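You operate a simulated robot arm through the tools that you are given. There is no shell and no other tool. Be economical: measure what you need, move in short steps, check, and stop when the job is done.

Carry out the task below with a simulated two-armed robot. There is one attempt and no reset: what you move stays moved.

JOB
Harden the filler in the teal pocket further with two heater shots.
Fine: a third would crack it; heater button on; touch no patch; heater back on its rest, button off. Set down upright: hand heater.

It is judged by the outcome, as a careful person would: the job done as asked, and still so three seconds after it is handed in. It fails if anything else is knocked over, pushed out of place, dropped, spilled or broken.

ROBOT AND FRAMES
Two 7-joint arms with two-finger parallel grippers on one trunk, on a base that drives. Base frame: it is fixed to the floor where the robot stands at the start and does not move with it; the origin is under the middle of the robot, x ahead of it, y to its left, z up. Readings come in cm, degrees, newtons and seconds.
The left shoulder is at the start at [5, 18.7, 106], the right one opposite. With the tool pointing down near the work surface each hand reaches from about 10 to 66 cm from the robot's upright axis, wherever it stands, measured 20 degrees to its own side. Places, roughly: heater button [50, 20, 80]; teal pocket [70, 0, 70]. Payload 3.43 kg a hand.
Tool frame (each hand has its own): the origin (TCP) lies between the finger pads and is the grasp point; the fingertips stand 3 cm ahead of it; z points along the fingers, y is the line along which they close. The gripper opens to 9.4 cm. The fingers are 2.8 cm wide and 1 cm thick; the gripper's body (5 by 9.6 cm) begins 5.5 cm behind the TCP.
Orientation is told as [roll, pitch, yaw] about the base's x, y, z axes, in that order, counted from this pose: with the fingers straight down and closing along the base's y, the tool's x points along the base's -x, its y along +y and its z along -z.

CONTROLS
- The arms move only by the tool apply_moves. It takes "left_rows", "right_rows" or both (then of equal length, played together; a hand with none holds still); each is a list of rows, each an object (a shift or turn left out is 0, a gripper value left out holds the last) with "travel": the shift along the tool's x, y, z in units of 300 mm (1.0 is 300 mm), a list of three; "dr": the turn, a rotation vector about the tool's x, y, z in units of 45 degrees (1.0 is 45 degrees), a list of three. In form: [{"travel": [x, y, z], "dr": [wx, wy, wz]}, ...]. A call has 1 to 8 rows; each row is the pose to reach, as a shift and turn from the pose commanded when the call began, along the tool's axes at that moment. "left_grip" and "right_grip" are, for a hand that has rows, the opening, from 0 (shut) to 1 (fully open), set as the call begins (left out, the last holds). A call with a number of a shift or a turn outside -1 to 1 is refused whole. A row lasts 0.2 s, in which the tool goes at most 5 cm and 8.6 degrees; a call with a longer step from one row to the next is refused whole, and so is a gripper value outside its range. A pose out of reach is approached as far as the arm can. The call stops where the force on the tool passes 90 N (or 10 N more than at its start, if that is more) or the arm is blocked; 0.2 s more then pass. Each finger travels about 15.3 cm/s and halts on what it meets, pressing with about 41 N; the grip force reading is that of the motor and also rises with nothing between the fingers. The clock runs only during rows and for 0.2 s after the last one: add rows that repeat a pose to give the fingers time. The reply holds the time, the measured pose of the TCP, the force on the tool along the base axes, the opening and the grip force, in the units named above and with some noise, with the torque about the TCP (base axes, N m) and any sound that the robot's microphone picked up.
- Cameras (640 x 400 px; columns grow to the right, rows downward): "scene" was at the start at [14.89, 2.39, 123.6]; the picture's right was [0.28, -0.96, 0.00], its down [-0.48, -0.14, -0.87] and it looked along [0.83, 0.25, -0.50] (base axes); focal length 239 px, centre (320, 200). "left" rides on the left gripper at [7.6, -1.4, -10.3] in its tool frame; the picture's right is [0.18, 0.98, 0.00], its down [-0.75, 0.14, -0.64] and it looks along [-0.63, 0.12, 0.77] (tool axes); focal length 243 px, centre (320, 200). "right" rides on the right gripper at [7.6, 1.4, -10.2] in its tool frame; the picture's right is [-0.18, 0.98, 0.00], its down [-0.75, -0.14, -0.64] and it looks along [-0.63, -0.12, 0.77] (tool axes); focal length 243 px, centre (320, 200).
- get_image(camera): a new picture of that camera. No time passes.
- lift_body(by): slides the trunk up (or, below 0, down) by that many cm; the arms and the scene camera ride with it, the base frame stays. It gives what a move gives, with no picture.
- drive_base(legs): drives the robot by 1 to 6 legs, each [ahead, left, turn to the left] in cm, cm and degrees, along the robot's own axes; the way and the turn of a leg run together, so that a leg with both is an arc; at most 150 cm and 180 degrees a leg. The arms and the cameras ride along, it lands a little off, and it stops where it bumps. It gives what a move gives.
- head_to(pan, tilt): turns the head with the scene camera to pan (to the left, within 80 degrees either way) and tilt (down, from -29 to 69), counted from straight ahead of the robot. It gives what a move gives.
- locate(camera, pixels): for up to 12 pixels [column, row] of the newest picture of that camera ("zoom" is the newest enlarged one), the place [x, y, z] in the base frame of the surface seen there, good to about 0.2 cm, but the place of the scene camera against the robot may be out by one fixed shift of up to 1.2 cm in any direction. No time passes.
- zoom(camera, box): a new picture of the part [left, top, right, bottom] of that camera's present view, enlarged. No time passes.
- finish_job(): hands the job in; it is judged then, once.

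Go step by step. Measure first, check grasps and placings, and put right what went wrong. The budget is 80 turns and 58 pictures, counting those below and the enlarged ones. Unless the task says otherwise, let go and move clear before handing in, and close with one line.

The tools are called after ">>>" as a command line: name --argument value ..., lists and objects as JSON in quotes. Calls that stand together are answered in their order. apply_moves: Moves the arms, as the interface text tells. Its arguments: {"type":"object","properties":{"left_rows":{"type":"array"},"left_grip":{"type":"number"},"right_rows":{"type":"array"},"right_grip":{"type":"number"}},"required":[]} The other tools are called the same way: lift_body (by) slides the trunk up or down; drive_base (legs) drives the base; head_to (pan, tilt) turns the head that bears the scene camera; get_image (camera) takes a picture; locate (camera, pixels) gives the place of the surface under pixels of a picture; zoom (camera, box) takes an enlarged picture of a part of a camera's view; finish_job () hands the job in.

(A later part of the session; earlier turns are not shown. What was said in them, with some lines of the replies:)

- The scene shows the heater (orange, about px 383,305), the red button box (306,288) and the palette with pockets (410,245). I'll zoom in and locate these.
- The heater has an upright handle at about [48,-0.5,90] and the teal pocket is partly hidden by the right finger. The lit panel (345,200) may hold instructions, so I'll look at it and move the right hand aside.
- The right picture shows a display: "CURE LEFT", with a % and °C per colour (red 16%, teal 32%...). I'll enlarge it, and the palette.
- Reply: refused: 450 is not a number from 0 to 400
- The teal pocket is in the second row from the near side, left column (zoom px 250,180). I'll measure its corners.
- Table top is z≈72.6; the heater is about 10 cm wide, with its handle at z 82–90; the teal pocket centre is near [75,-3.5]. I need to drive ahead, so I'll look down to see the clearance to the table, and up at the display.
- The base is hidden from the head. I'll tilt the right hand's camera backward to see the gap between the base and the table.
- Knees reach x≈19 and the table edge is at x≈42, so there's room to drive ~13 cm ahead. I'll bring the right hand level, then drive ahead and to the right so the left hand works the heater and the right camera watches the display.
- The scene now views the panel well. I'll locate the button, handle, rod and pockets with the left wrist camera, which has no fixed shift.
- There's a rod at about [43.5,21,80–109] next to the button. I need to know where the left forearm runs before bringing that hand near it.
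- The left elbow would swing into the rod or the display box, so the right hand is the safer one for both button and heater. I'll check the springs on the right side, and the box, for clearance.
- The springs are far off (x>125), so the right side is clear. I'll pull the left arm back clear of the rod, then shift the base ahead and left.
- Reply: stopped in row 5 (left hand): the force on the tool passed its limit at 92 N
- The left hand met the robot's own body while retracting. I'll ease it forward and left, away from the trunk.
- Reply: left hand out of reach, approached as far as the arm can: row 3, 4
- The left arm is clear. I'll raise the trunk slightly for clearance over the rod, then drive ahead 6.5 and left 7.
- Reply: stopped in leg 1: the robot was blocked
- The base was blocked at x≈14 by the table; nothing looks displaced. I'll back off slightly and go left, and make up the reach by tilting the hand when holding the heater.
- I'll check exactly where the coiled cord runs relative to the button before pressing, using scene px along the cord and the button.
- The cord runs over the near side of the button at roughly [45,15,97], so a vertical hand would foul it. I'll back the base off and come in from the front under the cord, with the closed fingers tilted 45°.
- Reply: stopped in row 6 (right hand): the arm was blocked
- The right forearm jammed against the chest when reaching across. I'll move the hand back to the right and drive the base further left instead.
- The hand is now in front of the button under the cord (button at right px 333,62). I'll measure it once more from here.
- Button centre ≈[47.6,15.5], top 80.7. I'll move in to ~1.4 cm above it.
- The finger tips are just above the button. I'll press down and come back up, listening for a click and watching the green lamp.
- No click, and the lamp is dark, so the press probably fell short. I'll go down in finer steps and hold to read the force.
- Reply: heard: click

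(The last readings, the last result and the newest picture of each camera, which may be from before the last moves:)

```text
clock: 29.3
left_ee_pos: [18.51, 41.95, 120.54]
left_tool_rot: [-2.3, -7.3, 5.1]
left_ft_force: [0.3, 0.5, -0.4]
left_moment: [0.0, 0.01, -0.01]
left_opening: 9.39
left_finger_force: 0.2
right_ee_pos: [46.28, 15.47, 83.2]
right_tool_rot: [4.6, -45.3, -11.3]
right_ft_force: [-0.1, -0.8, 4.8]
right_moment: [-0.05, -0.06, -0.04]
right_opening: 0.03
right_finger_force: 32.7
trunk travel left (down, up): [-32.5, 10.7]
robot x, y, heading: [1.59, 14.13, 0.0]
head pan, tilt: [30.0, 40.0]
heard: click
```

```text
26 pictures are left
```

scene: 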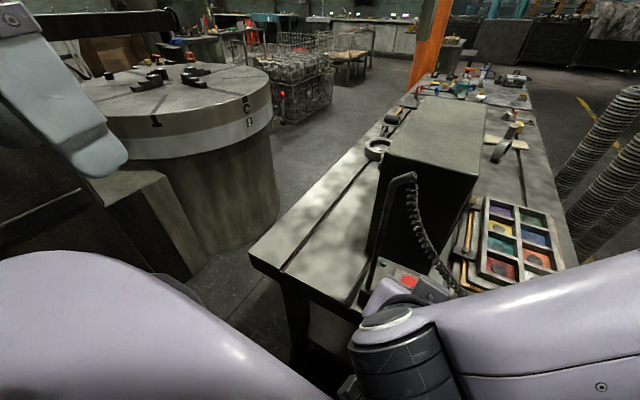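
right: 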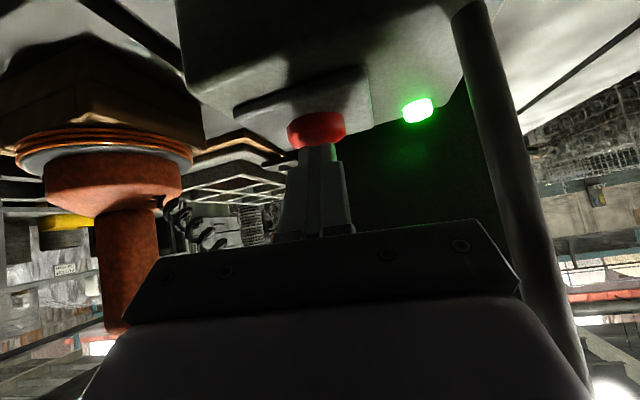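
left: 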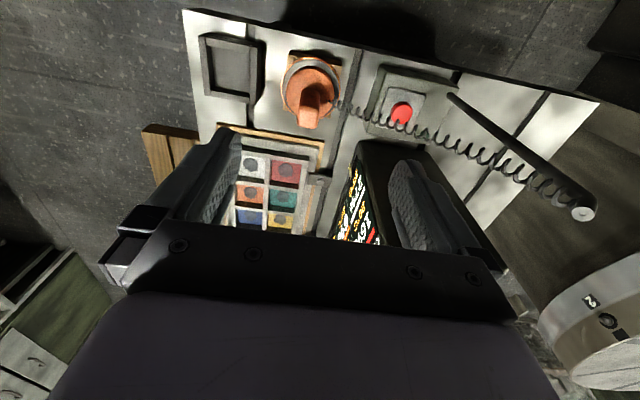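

A click was heard and the lamp is lit green: the heater is on. I'll lift off, retreat under the cord, raise the hand, and check the lamp stays lit.

>>> apply_moves --right_rows '[{"travel": [-0.052, 0.004, -0.052]}, {"travel": [-0.045, -0.01, -0.19]}, {"travel": [-0.035, -0.03, -0.33]}, {"travel": [-0.025, -0.059, -0.46]}, {"travel": [-0.02, -0.059, -0.531]}, {"travel": [-0.13, -0.059, -0.64]}, {"travel": [-0.24, -0.059, -0.75]}]'

>>> zoom --camera "right" --box '[160, 0, 480, 200]'

>>> drive_base --legs '[[0, -18, 0], [11, 0, 0]]'

>>> get_image --camera "scene"

>>> get_image --camera "right"

```text
clock: 30.9
left_ee_pos: [18.57, 41.98, 120.57]
left_tool_rot: [-2.4, -7.4, 5.1]
left_ft_force: [-0.6, 0.8, 0.3]
left_moment: [-0.01, 0.02, 0.01]
left_opening: 9.39
left_finger_force: 0.0
right_ee_pos: [35.0, 14.01, 103.89]
right_tool_rot: [4.4, -45.0, -11.2]
right_ft_force: [0.2, 0.6, -0.5]
right_moment: [-0.04, 0.0, 0.01]
right_opening: 0.01
right_finger_force: 33.4
trunk travel left (down, up): [-32.5, 10.7]
robot x, y, heading: [1.71, 14.05, -0.0]
head pan, tilt: [30.0, 40.0]
```

```text
2.00 times, centred on (320, 100) of right
```

zoom: 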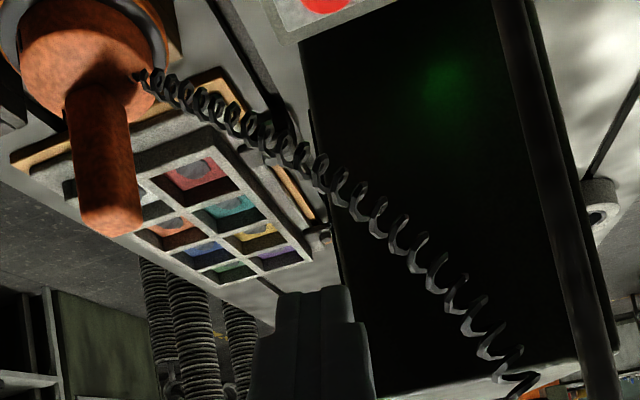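

```text
clock: 33.9
left_ee_pos: [29.47, 24.02, 120.47]
left_tool_rot: [-2.4, -7.2, 4.9]
left_ft_force: [0.5, 0.4, 0.6]
left_moment: [0.0, 0.02, -0.03]
left_opening: 9.4
left_finger_force: 0.0
right_ee_pos: [45.89, -3.9, 103.91]
right_tool_rot: [4.5, -45.1, -11.1]
right_ft_force: [0.3, 0.4, 0.5]
right_moment: [0.01, 0.0, 0.04]
right_opening: 0.0
right_finger_force: 32.8
trunk travel left (down, up): [-32.5, 10.7]
robot x, y, heading: [12.31, -3.77, -0.0]
head pan, tilt: [30.0, 40.0]
```

```text
24 pictures are left
```

scene: 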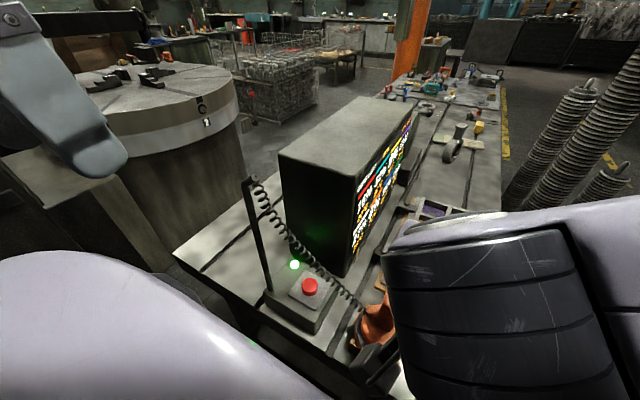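

```text
23 pictures are left
```

right: 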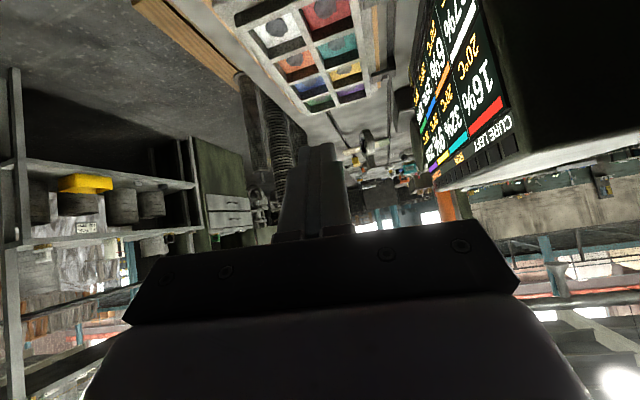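

The lamp stays on, and the right camera sees both the display and the pockets. I'll measure the teal pocket accurately from this wrist camera.

>>> zoom --camera "right" --box '[220, 0, 400, 112]'

>>> locate --camera "right" --pixels '[[337, 47], [325, 14], [345, 71], [295, 61], [315, 40], [351, 27], [360, 52], [326, 58]]'

```text
3.56 times, centred on (310, 56) of right
```

zoom: 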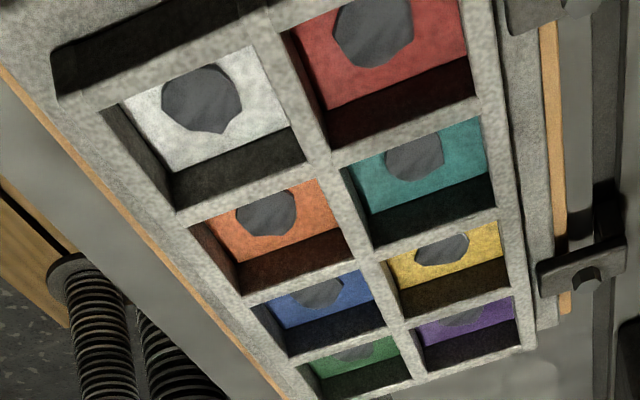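

```text
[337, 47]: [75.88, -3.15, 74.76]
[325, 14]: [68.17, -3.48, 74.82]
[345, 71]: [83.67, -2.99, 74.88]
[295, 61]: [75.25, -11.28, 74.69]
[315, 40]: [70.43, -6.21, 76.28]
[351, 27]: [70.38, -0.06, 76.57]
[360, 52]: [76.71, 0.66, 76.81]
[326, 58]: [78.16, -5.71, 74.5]
```

>>> locate --camera "zoom" --pixels '[[332, 168], [490, 108], [378, 258], [508, 212], [412, 158], [318, 155], [350, 170], [483, 120]]'

>>> head_to --pan 10 --tilt 55

>>> zoom --camera "scene" --box '[200, 60, 520, 260]'

```text
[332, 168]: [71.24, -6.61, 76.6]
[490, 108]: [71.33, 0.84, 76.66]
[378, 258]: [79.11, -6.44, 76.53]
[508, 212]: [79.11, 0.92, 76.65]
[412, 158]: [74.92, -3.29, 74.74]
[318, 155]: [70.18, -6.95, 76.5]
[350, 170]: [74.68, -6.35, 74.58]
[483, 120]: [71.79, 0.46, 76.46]
```

```text
clock: 34.7
left_ee_pos: [29.52, 23.95, 120.44]
left_tool_rot: [-2.3, -7.3, 5.0]
left_ft_force: [-0.8, 0.1, -0.6]
left_moment: [-0.01, 0.02, 0.0]
left_opening: 9.38
left_finger_force: 0.2
right_ee_pos: [45.89, -3.9, 103.96]
right_tool_rot: [4.5, -45.2, -11.4]
right_ft_force: [-0.6, 0.2, 1.1]
right_moment: [-0.01, -0.01, 0.04]
right_opening: 0.0
right_finger_force: 32.6
trunk travel left (down, up): [-32.5, 10.7]
robot x, y, heading: [12.36, -4.24, -0.1]
head pan, tilt: [10.0, 55.0]
```

```text
2.00 times, centred on (360, 160) of scene
```

zoom: 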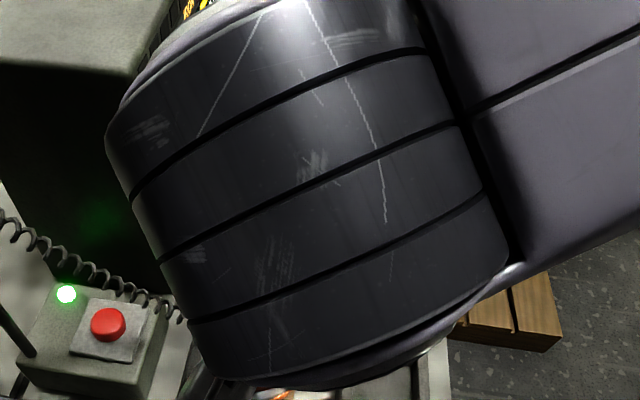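

Teal pocket centre ≈[75.2,-2.9], wall tops z 76.6, floor 74.6. Next I'll bring the right hand over the heater handle with a 25° tilt, squared up and opened to ~5.5 cm to stay inside the cord.

>>> apply_moves --right_rows '[{"travel": [0.03, 0.03, 0.0], "dr": [-0.02, 0.11, -0.04]}, {"travel": [0.07, 0.06, 0.01], "dr": [-0.04, 0.22, -0.09]}, {"travel": [0.12, 0.09, 0.03], "dr": [-0.055, 0.33, -0.13]}, {"travel": [0.17, 0.108, 0.07], "dr": [-0.073, 0.444, -0.171]}, {"travel": [0.19, 0.108, 0.075], "dr": [-0.073, 0.444, -0.171]}]' --right_grip 0.6

>>> get_image --camera "right"

```text
clock: 35.9
left_ee_pos: [29.38, 24.01, 120.51]
left_tool_rot: [-2.4, -7.3, 4.9]
left_ft_force: [-0.8, -0.1, 0.5]
left_moment: [-0.03, 0.03, 0.0]
left_opening: 9.37
left_finger_force: 0.0
right_ee_pos: [44.05, -0.11, 98.67]
right_tool_rot: [1.5, -25.5, -0.7]
right_ft_force: [-0.6, 0.7, 0.5]
right_moment: [0.0, 0.0, -0.04]
right_opening: 5.63
right_finger_force: 0.1
trunk travel left (down, up): [-32.5, 10.7]
robot x, y, heading: [12.76, -3.86, -0.2]
head pan, tilt: [10.0, 55.0]
```

```text
20 pictures are left
```

right: 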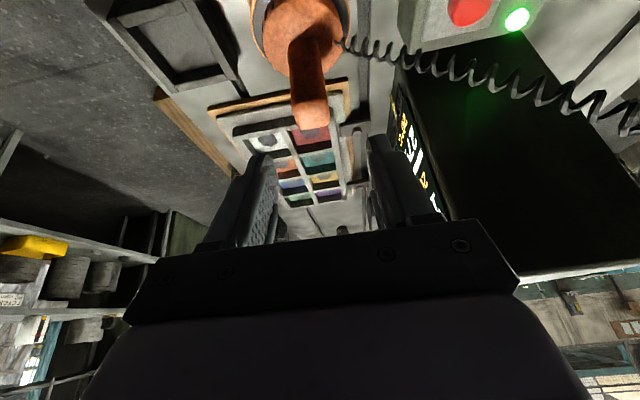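

>>> locate --camera "right" --pixels '[[310, 122], [311, 103], [297, 105], [325, 101], [308, 60], [291, 60], [322, 60], [297, 126], [327, 122], [265, 40], [343, 42], [312, 128]]'

>>> zoom --camera "right" --box '[220, 0, 420, 140]'

```text
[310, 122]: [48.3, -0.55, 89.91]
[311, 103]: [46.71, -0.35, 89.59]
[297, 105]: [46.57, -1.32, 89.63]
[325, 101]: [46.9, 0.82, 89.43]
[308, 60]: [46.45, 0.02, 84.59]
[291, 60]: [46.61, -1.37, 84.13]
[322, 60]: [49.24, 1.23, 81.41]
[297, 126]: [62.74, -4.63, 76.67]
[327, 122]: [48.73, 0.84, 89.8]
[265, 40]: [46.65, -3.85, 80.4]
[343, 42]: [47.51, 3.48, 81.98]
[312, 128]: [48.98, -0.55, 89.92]
```

```text
2.86 times, centred on (320, 70) of right
```

zoom: 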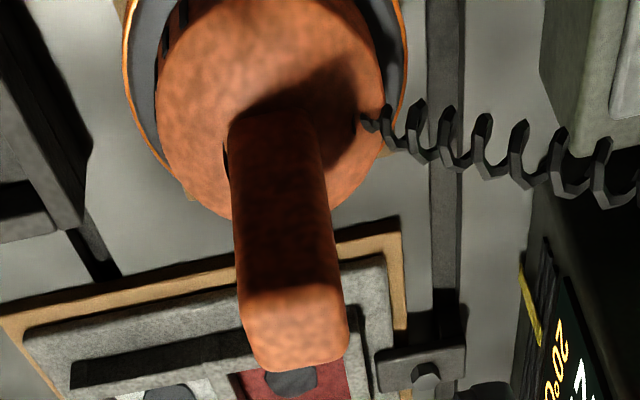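

>>> locate --camera "zoom" --pixels '[[242, 180], [310, 180], [245, 230], [320, 230], [250, 270], [330, 265], [255, 340], [340, 330], [300, 350], [238, 200], [325, 200], [300, 110]]'

```text
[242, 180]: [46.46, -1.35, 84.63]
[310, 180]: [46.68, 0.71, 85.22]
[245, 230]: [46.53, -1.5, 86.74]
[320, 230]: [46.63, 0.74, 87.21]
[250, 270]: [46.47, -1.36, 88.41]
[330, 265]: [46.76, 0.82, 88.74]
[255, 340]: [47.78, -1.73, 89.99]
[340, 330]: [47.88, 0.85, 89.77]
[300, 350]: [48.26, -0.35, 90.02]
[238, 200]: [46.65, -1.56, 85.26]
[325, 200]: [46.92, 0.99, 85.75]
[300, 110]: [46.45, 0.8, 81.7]
```

The handle centre is ≈[48,-0.3], front face x 46.55, turned about -5°, top 89.9. I'll go down around it with a matching small yaw.

>>> apply_moves --right_rows '[{"travel": [0.02, -0.006, 0.1], "dr": [0.06, 0, 0.06]}, {"travel": [0.028, -0.01, 0.24], "dr": [0.067, 0, 0.066]}, {"travel": [0.038, -0.017, 0.35], "dr": [0.067, 0, 0.066]}, {"travel": [0.038, -0.017, 0.395], "dr": [0.067, 0, 0.066]}]'

>>> get_image --camera "right"

```text
clock: 36.9
left_ee_pos: [29.58, 23.94, 120.51]
left_tool_rot: [-2.4, -7.3, 5.0]
left_ft_force: [0.0, -0.6, 1.1]
left_moment: [-0.01, 0.0, -0.01]
left_opening: 9.4
left_finger_force: 0.1
right_ee_pos: [48.1, -0.3, 87.39]
right_tool_rot: [-0.1, -25.5, -3.8]
right_ft_force: [0.2, -0.7, -0.4]
right_moment: [-0.02, 0.03, -0.03]
right_opening: 5.61
right_finger_force: 0.0
trunk travel left (down, up): [-32.5, 10.7]
robot x, y, heading: [12.13, -3.83, -0.2]
head pan, tilt: [10.0, 55.0]
```

```text
18 pictures are left
```

right: 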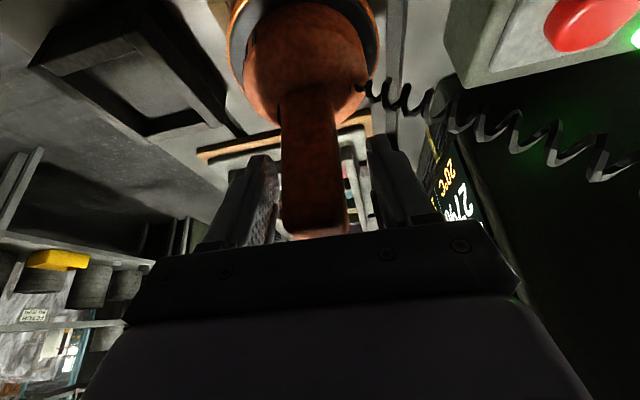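

The handle lies between the fingers. I'll close and lift straight up a little.

>>> apply_moves --right_rows '[{}, {}, {}]' --right_grip 0

>>> apply_moves --right_rows '[{"travel": [-0.022, 0, -0.045]}, {"travel": [-0.057, 0, -0.12]}, {"travel": [-0.1, 0, -0.21]}, {"travel": [-0.115, 0, -0.241]}]'

>>> get_image --camera "right"

```text
clock: 37.7
left_ee_pos: [29.54, 24.01, 120.41]
left_tool_rot: [-2.4, -7.3, 5.0]
left_ft_force: [-0.3, -1.1, 0.1]
left_moment: [-0.01, 0.02, 0.02]
left_opening: 9.38
left_finger_force: 0.1
right_ee_pos: [47.99, -0.21, 87.31]
right_tool_rot: [0.0, -25.5, -3.9]
right_ft_force: [-0.2, 1.2, 0.5]
right_moment: [-0.03, -0.01, 0.01]
right_opening: 3.44
right_finger_force: 41.2
trunk travel left (down, up): [-32.5, 10.7]
robot x, y, heading: [12.46, -4.16, -0.2]
head pan, tilt: [10.0, 55.0]
```

```text
clock: 38.7
left_ee_pos: [29.61, 23.9, 120.49]
left_tool_rot: [-2.4, -7.2, 5.0]
left_ft_force: [0.3, -0.7, 1.0]
left_moment: [0.01, 0.01, -0.02]
left_opening: 9.4
left_finger_force: 0.0
right_ee_pos: [47.98, -0.29, 95.37]
right_tool_rot: [-0.1, -25.5, -3.9]
right_ft_force: [-0.2, 0.1, -4.9]
right_moment: [0.0, 0.03, -0.02]
right_opening: 3.43
right_finger_force: 41.1
trunk travel left (down, up): [-32.5, 10.7]
robot x, y, heading: [12.51, -3.79, -0.1]
head pan, tilt: [10.0, 55.0]
```

```text
17 pictures are left
```

right: 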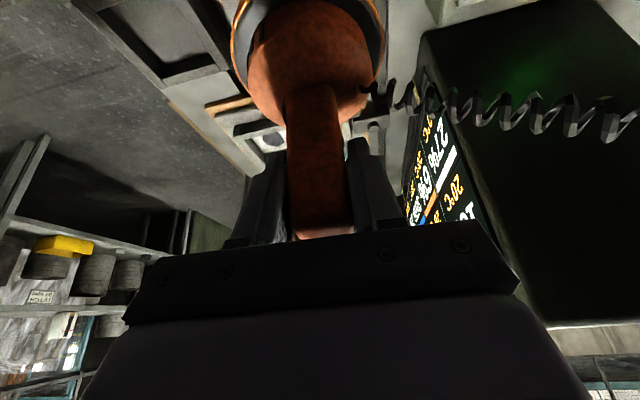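

Heater is held (≈5 N of weight, opening 3.4). I'll carry it high (base ~10 cm above the palette) to over the teal pocket, then look at the display before lowering.

>>> apply_moves --right_rows '[{"travel": [-0.1, 0, -0.01]}, {"travel": [-0.23, -0.01, 0.04]}, {"travel": [-0.37, -0.015, 0.09]}, {"travel": [-0.5, -0.02, 0.14]}, {"travel": [-0.63, -0.025, 0.2]}, {"travel": [-0.76, -0.027, 0.26]}, {"travel": [-0.857, -0.027, 0.317]}, {"travel": [-0.857, -0.027, 0.317]}]'

>>> head_to --pan 25 --tilt 28

>>> get_image --camera "scene"

>>> get_image --camera "right"

```text
clock: 40.5
left_ee_pos: [29.52, 23.94, 120.44]
left_tool_rot: [-2.3, -7.2, 5.0]
left_ft_force: [-0.3, 0.3, 0.7]
left_moment: [0.06, 0.01, 0.02]
left_opening: 9.39
left_finger_force: 0.0
right_ee_pos: [75.34, -2.96, 97.78]
right_tool_rot: [-0.1, -25.5, -3.9]
right_ft_force: [-0.1, -0.3, -4.0]
right_moment: [0.03, -0.01, -0.01]
right_opening: 3.41
right_finger_force: 41.4
trunk travel left (down, up): [-32.5, 10.7]
robot x, y, heading: [12.56, -4.24, -0.3]
head pan, tilt: [10.0, 55.0]
```

```text
clock: 41.4
left_ee_pos: [29.57, 24.11, 120.47]
left_tool_rot: [-2.4, -7.3, 5.0]
left_ft_force: [-0.9, 0.1, 0.4]
left_moment: [-0.01, -0.01, 0.0]
left_opening: 9.39
left_finger_force: 0.1
right_ee_pos: [75.32, -3.02, 97.76]
right_tool_rot: [-0.1, -25.5, -3.8]
right_ft_force: [0.0, -0.1, -4.9]
right_moment: [0.01, 0.0, 0.03]
right_opening: 3.41
right_finger_force: 41.0
trunk travel left (down, up): [-32.5, 10.7]
robot x, y, heading: [12.54, -3.91, -0.1]
head pan, tilt: [25.0, 28.0]
```

```text
16 pictures are left
```

scene: 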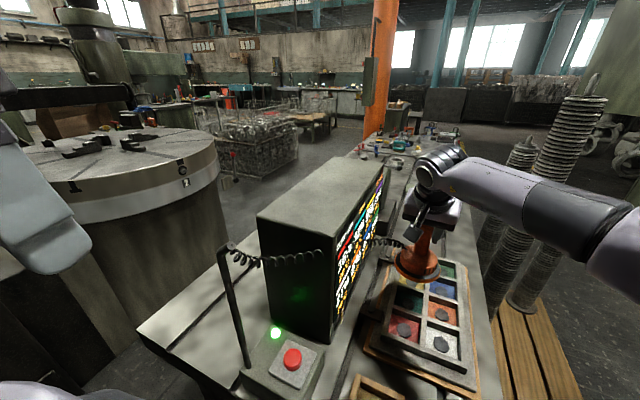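

```text
15 pictures are left
```

right: 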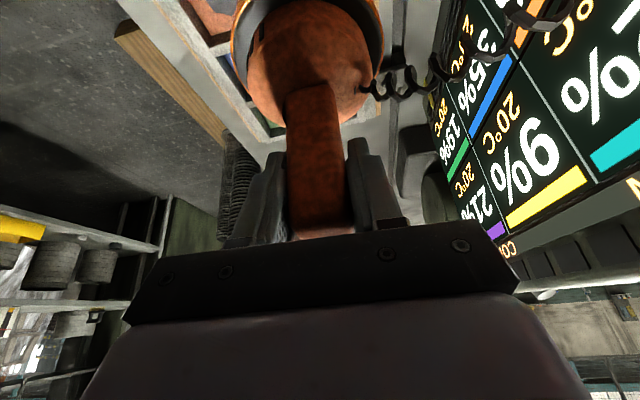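

The scene view of the panel is unobstructed (px 330–385). I'll zoom to test legibility before lowering.

>>> zoom --camera "scene" --box '[320, 160, 460, 330]'

>>> locate --camera "scene" --pixels '[[418, 285], [412, 276], [396, 262], [436, 272], [418, 228], [420, 250], [405, 325], [440, 343]]'

```text
2.35 times, centred on (390, 245) of scene
```

zoom: 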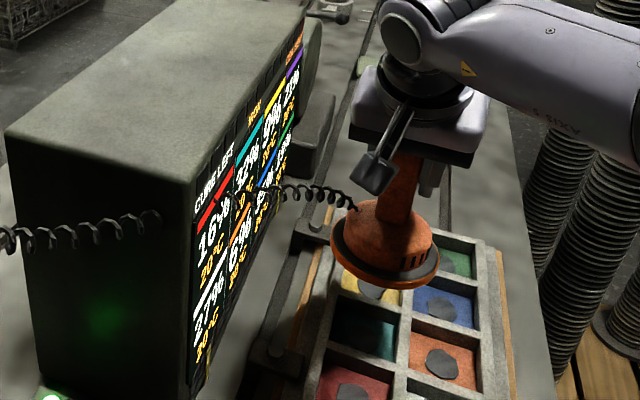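

```text
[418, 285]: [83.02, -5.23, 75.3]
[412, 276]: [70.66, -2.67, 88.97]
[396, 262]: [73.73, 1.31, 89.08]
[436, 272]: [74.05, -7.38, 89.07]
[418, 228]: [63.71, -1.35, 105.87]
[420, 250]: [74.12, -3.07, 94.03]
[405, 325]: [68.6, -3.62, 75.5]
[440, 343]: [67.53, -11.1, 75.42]
```

The panel is readable (teal 32%, 20 °C). Heater is centred over teal at ≈[75,-3], its base ~10 cm below the TCP. I'll lower to about 4.5 cm above the walls and check for sounds or temperature change.

>>> apply_moves --right_rows '[{"travel": [0.05, 0, 0.105]}, {"travel": [0.097, 0, 0.205]}]'

>>> zoom --camera "scene" --box '[325, 175, 445, 300]'

```text
clock: 42.0
left_ee_pos: [29.57, 23.96, 120.52]
left_tool_rot: [-2.3, -7.1, 4.9]
left_ft_force: [-0.4, -0.3, 0.1]
left_moment: [0.01, -0.03, 0.0]
left_opening: 9.41
left_finger_force: 0.1
right_ee_pos: [75.27, -2.84, 90.92]
right_tool_rot: [-0.2, -25.5, -4.0]
right_ft_force: [-0.6, 0.5, -4.9]
right_moment: [0.01, 0.0, 0.02]
right_opening: 3.44
right_finger_force: 40.6
trunk travel left (down, up): [-32.5, 10.7]
robot x, y, heading: [12.47, -4.21, -0.1]
head pan, tilt: [25.0, 28.0]
```

```text
3.20 times, centred on (385, 238) of scene
```

zoom: 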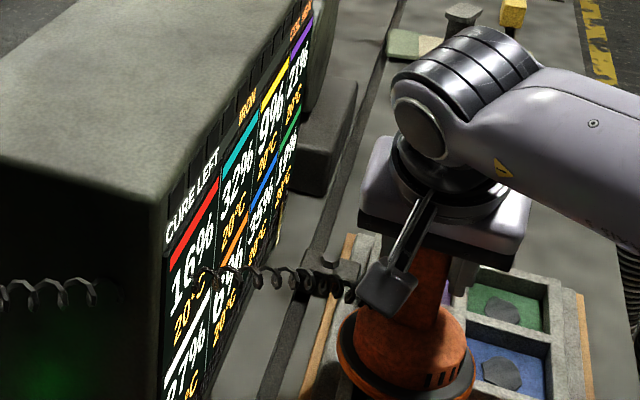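

Still 32 %, 20 °C. Lower another 1.7 cm (about 2.7 cm above the walls) and dwell briefly.

>>> apply_moves --right_rows '[{"travel": [0.025, 0, 0.051]}, {"travel": [0.025, 0, 0.051]}, {"travel": [0.025, 0, 0.051]}]'

>>> zoom --camera "scene" --box '[350, 190, 410, 260]'

```text
clock: 42.8
left_ee_pos: [29.63, 24.01, 120.46]
left_tool_rot: [-2.4, -7.2, 5.0]
left_ft_force: [0.4, 1.0, 0.5]
left_moment: [0.03, -0.01, 0.02]
left_opening: 9.38
left_finger_force: 0.0
right_ee_pos: [75.15, -2.95, 89.27]
right_tool_rot: [-0.1, -25.5, -3.9]
right_ft_force: [0.1, 0.3, -3.5]
right_moment: [-0.04, -0.01, 0.0]
right_opening: 3.44
right_finger_force: 41.4
trunk travel left (down, up): [-32.5, 10.7]
robot x, y, heading: [12.61, -3.55, -0.1]
head pan, tilt: [25.0, 28.0]
```

```text
5.71 times, centred on (380, 225) of scene
```

zoom: 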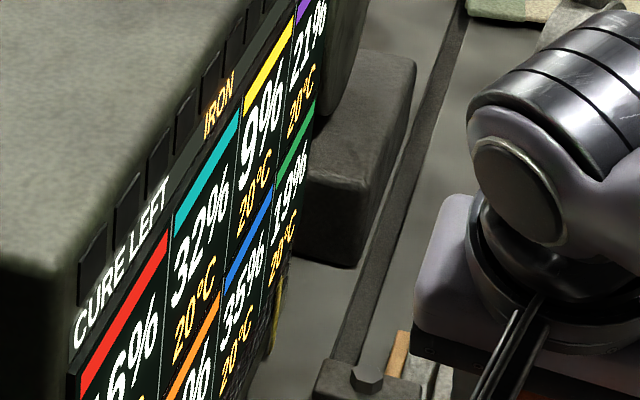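

The zoom is crisp: teal 32 %, 20 °C, and a header reads "IRON CO…". I need that header's end, since the iron may still be cold.

>>> zoom --camera "scene" --box '[366, 165, 396, 215]'

```text
8.00 times, centred on (381, 190) of scene
```

zoom: 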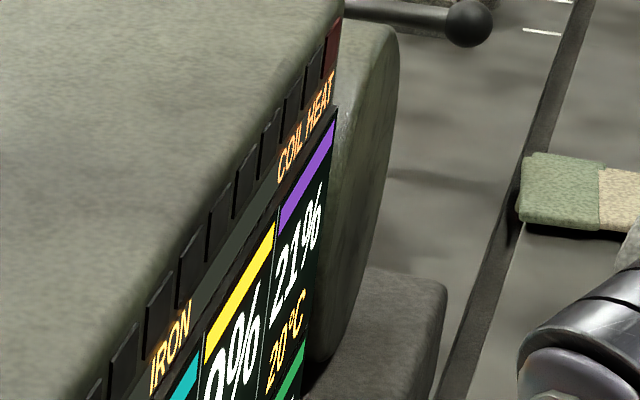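

The header says "IRON COIL HEAT" with an unlit bar gauge above it, so nothing is charging yet. I'll lower 1.1 cm more (about 1.6 cm over the walls) and dwell half a second.

>>> apply_moves --right_rows '[{"travel": [0.015, 0, 0.033]}, {"travel": [0.015, 0, 0.033]}, {"travel": [0.015, 0, 0.033]}]'

>>> zoom --camera "scene" --box '[340, 170, 410, 250]'

```text
clock: 43.6
left_ee_pos: [29.57, 23.97, 120.5]
left_tool_rot: [-2.4, -7.1, 5.0]
left_ft_force: [0.8, 0.3, 0.5]
left_moment: [0.0, 0.0, -0.02]
left_opening: 9.39
left_finger_force: 0.0
right_ee_pos: [75.34, -2.97, 88.2]
right_tool_rot: [-0.1, -25.6, -3.9]
right_ft_force: [-0.7, 0.2, -4.0]
right_moment: [0.0, -0.04, -0.05]
right_opening: 3.44
right_finger_force: 40.9
trunk travel left (down, up): [-32.5, 10.7]
robot x, y, heading: [12.57, -4.0, 0.2]
head pan, tilt: [25.0, 28.0]
```

```text
5.00 times, centred on (375, 210) of scene
```

zoom: 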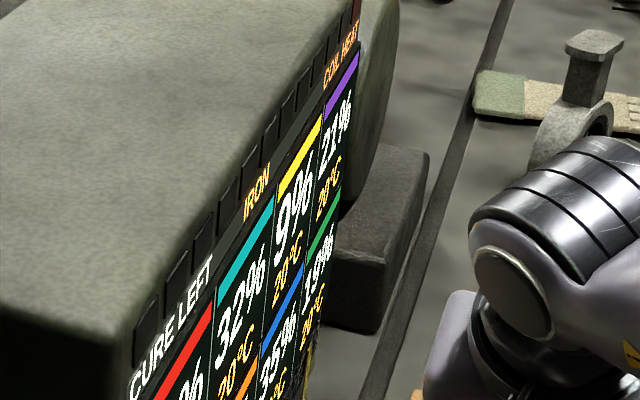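

Still no change. Lower another 0.8 cm (close above the walls, still recessed patches well clear) and dwell 0.8 s.

>>> apply_moves --right_rows '[{"travel": [0.0115, 0, 0.024]}, {"travel": [0.0115, 0, 0.024]}, {"travel": [0.0115, 0, 0.024]}, {"travel": [0.0115, 0, 0.024]}]'

>>> get_image --camera "scene"

>>> zoom --camera "scene" --box '[340, 170, 480, 340]'

>>> locate --camera "scene" --pixels '[[410, 310], [405, 322], [397, 295], [415, 316], [425, 312]]'

```text
clock: 44.6
left_ee_pos: [29.59, 23.96, 120.56]
left_tool_rot: [-2.3, -7.2, 5.0]
left_ft_force: [-0.3, -0.1, -0.8]
left_moment: [-0.01, 0.02, -0.01]
left_opening: 9.4
left_finger_force: 0.2
right_ee_pos: [75.24, -2.92, 87.34]
right_tool_rot: [-0.1, -25.5, -3.9]
right_ft_force: [0.7, 0.5, -4.4]
right_moment: [-0.02, -0.03, 0.01]
right_opening: 3.43
right_finger_force: 41.0
trunk travel left (down, up): [-32.5, 10.7]
robot x, y, heading: [12.42, -3.66, 0.2]
head pan, tilt: [25.0, 28.0]
```

```text
9 pictures are left
```

scene: 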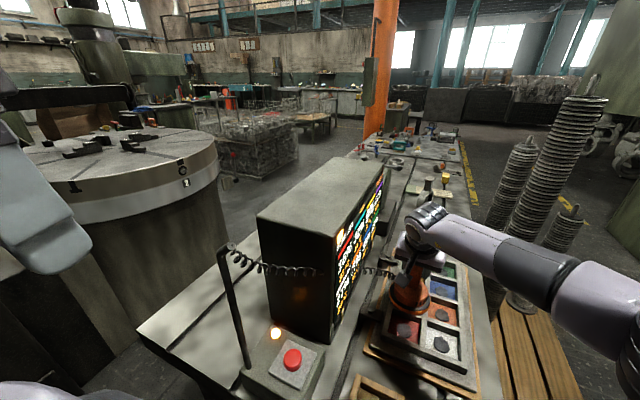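

```text
2.35 times, centred on (410, 255) of scene
```

zoom: 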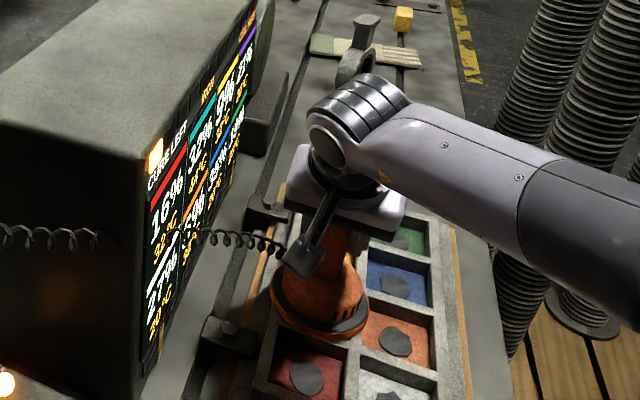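

```text
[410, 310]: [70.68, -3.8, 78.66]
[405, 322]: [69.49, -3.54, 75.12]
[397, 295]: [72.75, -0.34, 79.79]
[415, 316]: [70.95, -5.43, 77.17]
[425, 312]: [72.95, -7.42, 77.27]
```

The lamp turned amber and the first bar segment lit: it engages at this height. I'll read the temperatures (no time passes).

>>> zoom --camera "scene" --box '[332, 175, 392, 325]'

```text
2.67 times, centred on (362, 250) of scene
```

zoom: 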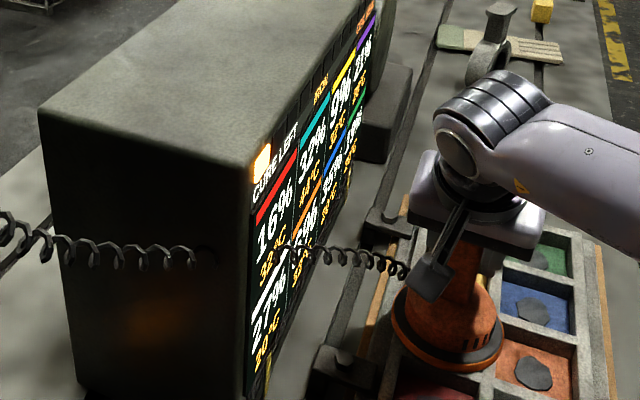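

Teal is warming (≈40 °C) with neighbours a little too; percentages are unchanged and one bar segment is lit. I'll dwell 1 s more and check for sounds and the panel.

>>> apply_moves --right_rows '[{}, {}, {}, {}]'

>>> zoom --camera "scene" --box '[334, 185, 394, 260]'

```text
clock: 45.6
left_ee_pos: [29.45, 23.92, 120.5]
left_tool_rot: [-2.4, -7.2, 5.1]
left_ft_force: [-0.1, 0.7, 0.6]
left_moment: [-0.01, 0.01, 0.0]
left_opening: 9.39
left_finger_force: 0.0
right_ee_pos: [75.41, -3.0, 87.42]
right_tool_rot: [-0.1, -25.6, -3.8]
right_ft_force: [0.2, 0.4, -4.6]
right_moment: [-0.03, -0.03, 0.0]
right_opening: 3.45
right_finger_force: 41.5
trunk travel left (down, up): [-32.5, 10.7]
robot x, y, heading: [12.41, -3.82, -0.2]
head pan, tilt: [25.0, 28.0]
```

```text
5.33 times, centred on (364, 222) of scene
```

zoom: 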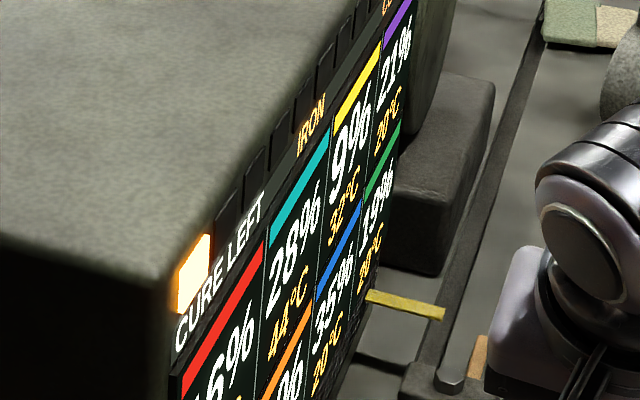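

Teal reads 28 %, 44 °C and is now steady, with neighbours at ~32 °C and unchanged in %. That looks like one shot (+24 °C); I'll lift away now so no further shot fires, and check the lamp and panel.

>>> apply_moves --right_rows '[{"travel": [-0.04, 0, -0.085]}, {"travel": [-0.085, 0, -0.18]}]'

>>> zoom --camera "scene" --box '[264, 180, 394, 345]'

```text
clock: 46.2
left_ee_pos: [29.43, 23.95, 120.48]
left_tool_rot: [-2.4, -7.2, 4.9]
left_ft_force: [0.7, -0.8, 0.1]
left_moment: [0.01, 0.02, 0.0]
left_opening: 9.39
left_finger_force: 0.0
right_ee_pos: [75.31, -3.02, 93.48]
right_tool_rot: [-0.2, -25.5, -3.9]
right_ft_force: [0.1, -0.7, -5.1]
right_moment: [-0.02, -0.04, -0.02]
right_opening: 3.4
right_finger_force: 40.6
trunk travel left (down, up): [-32.5, 10.7]
robot x, y, heading: [12.5, -3.91, -0.3]
head pan, tilt: [25.0, 28.0]
```

```text
2.42 times, centred on (329, 262) of scene
```

zoom: 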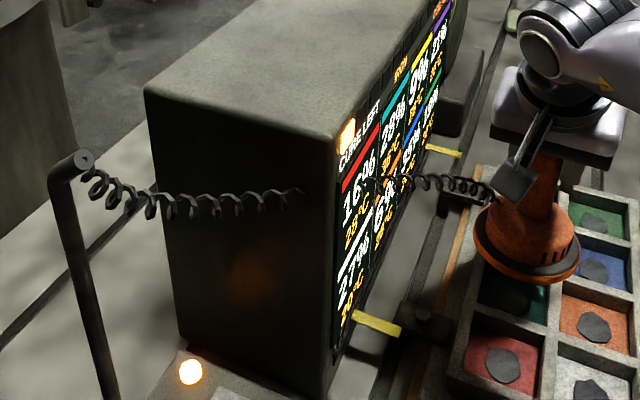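

The lamp is still amber and yellow flags have popped out beside the panel; temps are falling. I'll wait ~1.6 s up here and look again at the lamp, bar and teal cell.

>>> apply_moves --right_rows '[{}, {}, {}, {}, {}, {}, {}]'

>>> zoom --camera "scene" --box '[310, 190, 400, 340]'

```text
clock: 47.8
left_ee_pos: [29.55, 23.95, 120.53]
left_tool_rot: [-2.4, -7.2, 4.9]
left_ft_force: [-0.7, 0.1, -0.1]
left_moment: [0.03, 0.01, -0.01]
left_opening: 9.42
left_finger_force: 0.0
right_ee_pos: [75.2, -3.04, 93.35]
right_tool_rot: [-0.1, -25.5, -3.9]
right_ft_force: [-0.4, -0.3, -4.4]
right_moment: [0.03, -0.02, 0.0]
right_opening: 3.43
right_finger_force: 41.0
trunk travel left (down, up): [-32.5, 10.7]
robot x, y, heading: [12.53, -3.27, -0.1]
head pan, tilt: [25.0, 28.0]
```

```text
2.67 times, centred on (355, 265) of scene
```

zoom: 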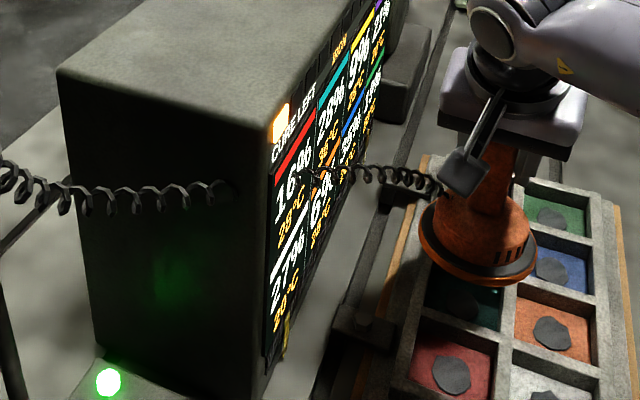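

Lamp is green again and teal holds at 28 %: one shot is a full amber cycle. I'll lower to the same height for the second and dwell the same ~1.6 s.

>>> apply_moves --right_rows '[{"travel": [0.064, 0, 0.135]}, {"travel": [0.085, 0, 0.18]}, {"travel": [0.085, 0, 0.18]}, {"travel": [0.085, 0, 0.18]}, {"travel": [0.085, 0, 0.18]}, {"travel": [0.085, 0, 0.18]}, {"travel": [0.085, 0, 0.18]}, {"travel": [0.085, 0, 0.18]}]'

>>> zoom --camera "scene" --box '[318, 190, 388, 310]'

```text
clock: 49.6
left_ee_pos: [29.66, 23.87, 120.46]
left_tool_rot: [-2.4, -7.2, 5.0]
left_ft_force: [0.2, 0.3, -0.6]
left_moment: [0.0, -0.01, 0.0]
left_opening: 9.41
left_finger_force: 0.2
right_ee_pos: [75.34, -2.97, 87.39]
right_tool_rot: [0.0, -25.5, -3.9]
right_ft_force: [-0.9, -0.7, -3.5]
right_moment: [0.05, 0.0, -0.03]
right_opening: 3.4
right_finger_force: 41.1
trunk travel left (down, up): [-32.5, 10.7]
robot x, y, heading: [12.72, -4.22, 0.0]
head pan, tilt: [25.0, 28.0]
```

```text
3.33 times, centred on (353, 250) of scene
```

zoom: 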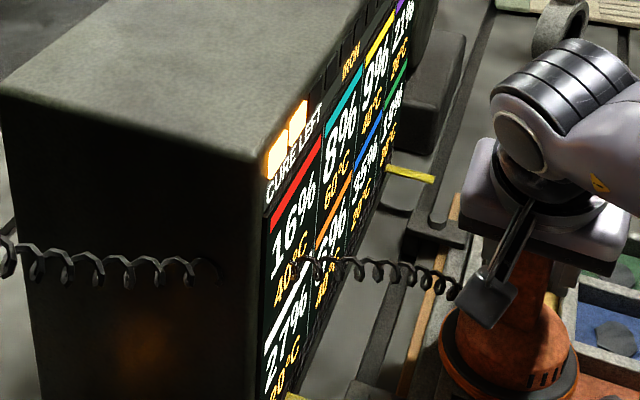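

Teal is at 8 % with two bar segments lit — second shot done, neighbours unchanged. Lifting clear immediately and carrying the heater back above its rest.

>>> apply_moves --right_rows '[{"travel": [-0.06, 0, -0.13]}, {"travel": [-0.12, 0, -0.26]}, {"travel": [-0.149, 0, -0.313]}]'

>>> apply_moves --right_rows '[{"travel": [0.13, 0.005, -0.048]}, {"travel": [0.27, 0.009, -0.1]}, {"travel": [0.41, 0.013, -0.15]}, {"travel": [0.55, 0.017, -0.2]}, {"travel": [0.69, 0.022, -0.255]}, {"travel": [0.82, 0.026, -0.303]}, {"travel": [0.857, 0.027, -0.317]}, {"travel": [0.857, 0.027, -0.317]}]'

```text
clock: 50.4
left_ee_pos: [29.6, 23.97, 120.5]
left_tool_rot: [-2.4, -7.2, 5.0]
left_ft_force: [-0.2, -0.4, 0.1]
left_moment: [0.0, 0.02, 0.01]
left_opening: 9.4
left_finger_force: 0.1
right_ee_pos: [75.19, -2.9, 97.89]
right_tool_rot: [-0.1, -25.4, -4.0]
right_ft_force: [0.7, -0.2, -4.3]
right_moment: [0.01, -0.01, -0.01]
right_opening: 3.43
right_finger_force: 40.5
trunk travel left (down, up): [-32.5, 10.7]
robot x, y, heading: [12.27, -3.84, 0.0]
head pan, tilt: [25.0, 28.0]
```

```text
clock: 52.2
left_ee_pos: [29.51, 24.03, 120.46]
left_tool_rot: [-2.4, -7.1, 5.0]
left_ft_force: [0.3, -0.1, 0.4]
left_moment: [-0.02, -0.01, 0.01]
left_opening: 9.4
left_finger_force: 0.1
right_ee_pos: [48.03, -0.37, 95.35]
right_tool_rot: [-0.1, -25.5, -4.1]
right_ft_force: [0.1, 0.1, -4.5]
right_moment: [-0.02, -0.03, 0.02]
right_opening: 3.44
right_finger_force: 40.7
trunk travel left (down, up): [-32.5, 10.7]
robot x, y, heading: [12.56, -3.84, -0.1]
head pan, tilt: [25.0, 28.0]
```

Back over the rest at the pick-up x,y. Lowering the same 8 cm, slower at the end.

>>> apply_moves --right_rows '[{"travel": [0.05, 0.001, 0.105]}, {"travel": [0.09, 0.002, 0.19]}, {"travel": [0.106, 0.002, 0.222]}, {"travel": [0.113, 0.002, 0.237]}, {"travel": [0.116, 0.002, 0.243]}, {"travel": [0.116, 0.002, 0.243]}]'

```text
clock: 53.6
left_ee_pos: [29.58, 23.9, 120.61]
left_tool_rot: [-2.4, -7.3, 5.0]
left_ft_force: [0.2, -0.3, 0.0]
left_moment: [-0.04, -0.05, -0.02]
left_opening: 9.41
left_finger_force: 0.1
right_ee_pos: [48.14, -0.21, 87.39]
right_tool_rot: [0.0, -25.6, -3.9]
right_ft_force: [-1.3, -1.7, 1.8]
right_moment: [0.02, 0.33, 0.08]
right_opening: 3.41
right_finger_force: 40.7
trunk travel left (down, up): [-32.5, 10.7]
robot x, y, heading: [12.26, -4.03, -0.0]
head pan, tilt: [25.0, 28.0]
```

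The weight is off the hand (force now +1.8 N), so it's seated. I'll open to 5.6 cm and withdraw back up along the fingers.

>>> apply_moves --right_rows '[{}, {}, {}, {"travel": [0, 0, -0.1]}, {"travel": [0, 0, -0.25]}, {"travel": [-0.02, 0, -0.4]}, {"travel": [-0.05, 0, -0.5]}]' --right_grip 0.6

>>> get_image --camera "right"

>>> locate --camera "right" --pixels '[[310, 100], [310, 85], [300, 70], [320, 70], [310, 120], [265, 40], [340, 40]]'

```text
clock: 55.2
left_ee_pos: [29.41, 23.94, 120.46]
left_tool_rot: [-2.4, -7.3, 5.0]
left_ft_force: [-0.1, -0.6, 0.2]
left_moment: [-0.02, 0.0, -0.01]
left_opening: 9.41
left_finger_force: 0.0
right_ee_pos: [43.02, 0.02, 101.59]
right_tool_rot: [-0.1, -25.5, -3.8]
right_ft_force: [-0.2, -0.1, 0.0]
right_moment: [0.02, 0.02, 0.03]
right_opening: 5.66
right_finger_force: 0.0
trunk travel left (down, up): [-32.5, 10.7]
robot x, y, heading: [12.78, -3.9, -0.3]
head pan, tilt: [25.0, 28.0]
```

```text
2 pictures are left
```

right: 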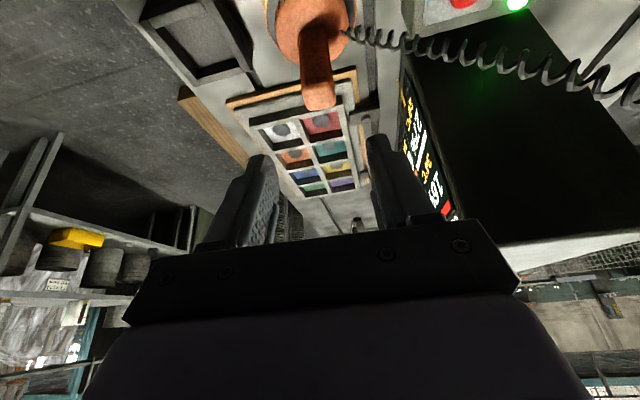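

```text
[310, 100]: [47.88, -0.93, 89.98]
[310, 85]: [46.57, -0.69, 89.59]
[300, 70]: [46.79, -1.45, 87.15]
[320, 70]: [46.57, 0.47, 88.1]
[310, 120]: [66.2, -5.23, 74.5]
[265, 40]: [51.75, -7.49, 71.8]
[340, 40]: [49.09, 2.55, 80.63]
```

The heater sits back on its rest exactly as before (top z 90, front face x 46.6); lamp green. Now I'll close the fingers and reposition the base as before to press the button off.

>>> apply_moves --right_rows '[{"travel": [0, 0, -0.05]}, {"travel": [0, 0, -0.1]}]' --right_grip 0

>>> drive_base --legs '[[-11, 0, 0], [0, 18, 0]]'

```text
clock: 55.8
left_ee_pos: [29.51, 23.96, 120.52]
left_tool_rot: [-2.4, -7.3, 5.1]
left_ft_force: [-0.2, 0.2, -0.1]
left_moment: [0.01, -0.01, 0.02]
left_opening: 9.41
left_finger_force: 0.1
right_ee_pos: [41.73, 0.24, 104.26]
right_tool_rot: [-0.1, -25.6, -3.9]
right_ft_force: [1.0, -0.1, -0.4]
right_moment: [-0.01, 0.03, 0.03]
right_opening: 0.0
right_finger_force: 33.2
trunk travel left (down, up): [-32.5, 10.7]
robot x, y, heading: [12.63, -4.22, -0.3]
head pan, tilt: [25.0, 28.0]
```

```text
clock: 58.8
left_ee_pos: [18.61, 41.84, 120.47]
left_tool_rot: [-2.4, -7.4, 5.0]
left_ft_force: [0.5, -0.2, -0.3]
left_moment: [-0.03, 0.03, -0.04]
left_opening: 9.4
left_finger_force: 0.1
right_ee_pos: [30.84, 18.13, 104.17]
right_tool_rot: [0.0, -25.5, -3.8]
right_ft_force: [0.1, 0.3, 0.9]
right_moment: [-0.01, 0.01, 0.01]
right_opening: 0.0
right_finger_force: 33.3
trunk travel left (down, up): [-32.5, 10.7]
robot x, y, heading: [1.87, 13.77, -0.0]
head pan, tilt: [25.0, 28.0]
```

Now I'll bring the hand to the same front approach pose with 45° tilt.

>>> apply_moves --right_rows '[{"travel": [-0.05, -0.06, 0.05], "dr": [0, -0.1, 0]}, {"travel": [-0.05, -0.107, 0.15], "dr": [0, -0.22, 0]}, {"travel": [-0.02, -0.107, 0.26], "dr": [0, -0.34, 0]}, {"travel": [0, -0.107, 0.355], "dr": [0, -0.435, 0]}, {"travel": [0, -0.107, 0.355], "dr": [0, -0.435, 0]}]'

```text
clock: 60.0
left_ee_pos: [18.66, 41.98, 120.66]
left_tool_rot: [-2.4, -7.3, 5.1]
left_ft_force: [0.6, 0.0, -0.2]
left_moment: [0.02, 0.01, 0.0]
left_opening: 9.4
left_finger_force: 0.0
right_ee_pos: [35.26, 14.68, 94.53]
right_tool_rot: [-0.1, -45.2, -3.9]
right_ft_force: [-0.2, -0.2, 0.5]
right_moment: [-0.02, -0.01, -0.01]
right_opening: 0.0
right_finger_force: 32.9
trunk travel left (down, up): [-32.5, 10.7]
robot x, y, heading: [2.11, 13.79, -0.1]
head pan, tilt: [25.0, 28.0]
```

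>>> apply_moves --right_rows '[{"travel": [-0.005, 0.014, 0.12]}, {"travel": [-0.01, 0.028, 0.24]}, {"travel": [-0.015, 0.041, 0.347]}, {"travel": [-0.041, 0.052, 0.476]}, {"travel": [-0.041, 0.052, 0.476]}]'

>>> apply_moves --right_rows '[{"travel": [0.033, 0, 0.033]}, {"travel": [0.045, 0, 0.045]}, {"travel": [0.0505, 0, 0.0505]}]'

```text
clock: 61.2
left_ee_pos: [18.78, 41.79, 120.45]
left_tool_rot: [-2.4, -7.4, 5.0]
left_ft_force: [0.7, -0.5, -0.1]
left_moment: [-0.01, -0.04, 0.01]
left_opening: 9.4
left_finger_force: 0.0
right_ee_pos: [46.28, 15.37, 85.36]
right_tool_rot: [-0.1, -45.2, -3.9]
right_ft_force: [0.1, -0.3, 0.5]
right_moment: [-0.01, 0.03, 0.03]
right_opening: 0.0
right_finger_force: 33.0
trunk travel left (down, up): [-32.5, 10.7]
robot x, y, heading: [1.14, 13.93, -0.1]
head pan, tilt: [25.0, 28.0]
```

```text
clock: 62.0
left_ee_pos: [18.58, 41.9, 120.54]
left_tool_rot: [-2.4, -7.3, 5.0]
left_ft_force: [0.0, -0.3, 0.4]
left_moment: [-0.01, 0.02, 0.03]
left_opening: 9.38
left_finger_force: 0.0
right_ee_pos: [46.37, 15.45, 83.17]
right_tool_rot: [0.0, -45.2, -4.0]
right_ft_force: [-0.9, -0.2, 2.5]
right_moment: [-0.02, -0.05, 0.04]
right_opening: 0.03
right_finger_force: 33.2
trunk travel left (down, up): [-32.5, 10.7]
robot x, y, heading: [1.64, 14.26, -0.2]
head pan, tilt: [25.0, 28.0]
heard: click
```

Click heard. I'll lift off, withdraw under the cord, then check the lamp with one picture.

>>> apply_moves --right_rows '[{"travel": [-0.05, 0, -0.05]}, {"travel": [-0.045, -0.01, -0.19]}, {"travel": [-0.035, -0.03, -0.33]}, {"travel": [-0.025, -0.05, -0.46]}, {"travel": [-0.015, -0.052, -0.53]}]'

>>> get_image --camera "right"

```text
clock: 63.2
left_ee_pos: [18.69, 41.97, 120.48]
left_tool_rot: [-2.4, -7.3, 5.0]
left_ft_force: [-0.2, -0.6, 0.3]
left_moment: [0.0, 0.02, -0.02]
left_opening: 9.4
left_finger_force: 0.0
right_ee_pos: [35.19, 14.56, 94.81]
right_tool_rot: [-0.1, -45.1, -3.9]
right_ft_force: [-0.2, 0.0, 0.9]
right_moment: [0.01, -0.03, -0.04]
right_opening: 0.0
right_finger_force: 33.3
trunk travel left (down, up): [-32.5, 10.7]
robot x, y, heading: [1.48, 13.96, -0.2]
head pan, tilt: [25.0, 28.0]
```

```text
1 pictures are left
```

right: 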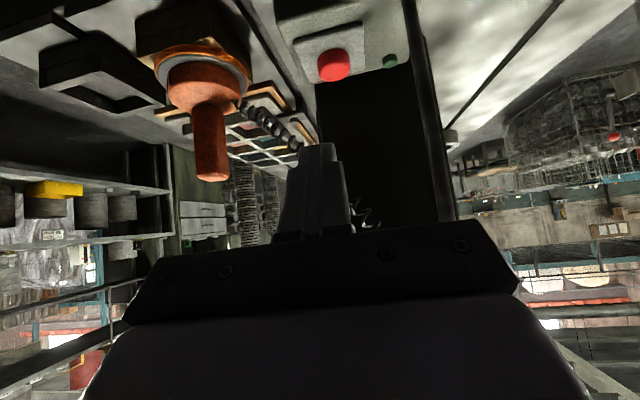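

The lamp (390,61) is dark, so the button is off. The heater stands upright on its rest (210,90) and both hands are clear, so I'm handing in.

>>> finish_job

```text
The job is handed in.
```

The teal pocket got exactly two heater shots: its cure-left reading went from 32 % to 28 % to 8 %. The other pockets' readings didn't change, though the nearest ones warmed a little. No patch was touched, the heater stands upright on its rest, and its button is off.
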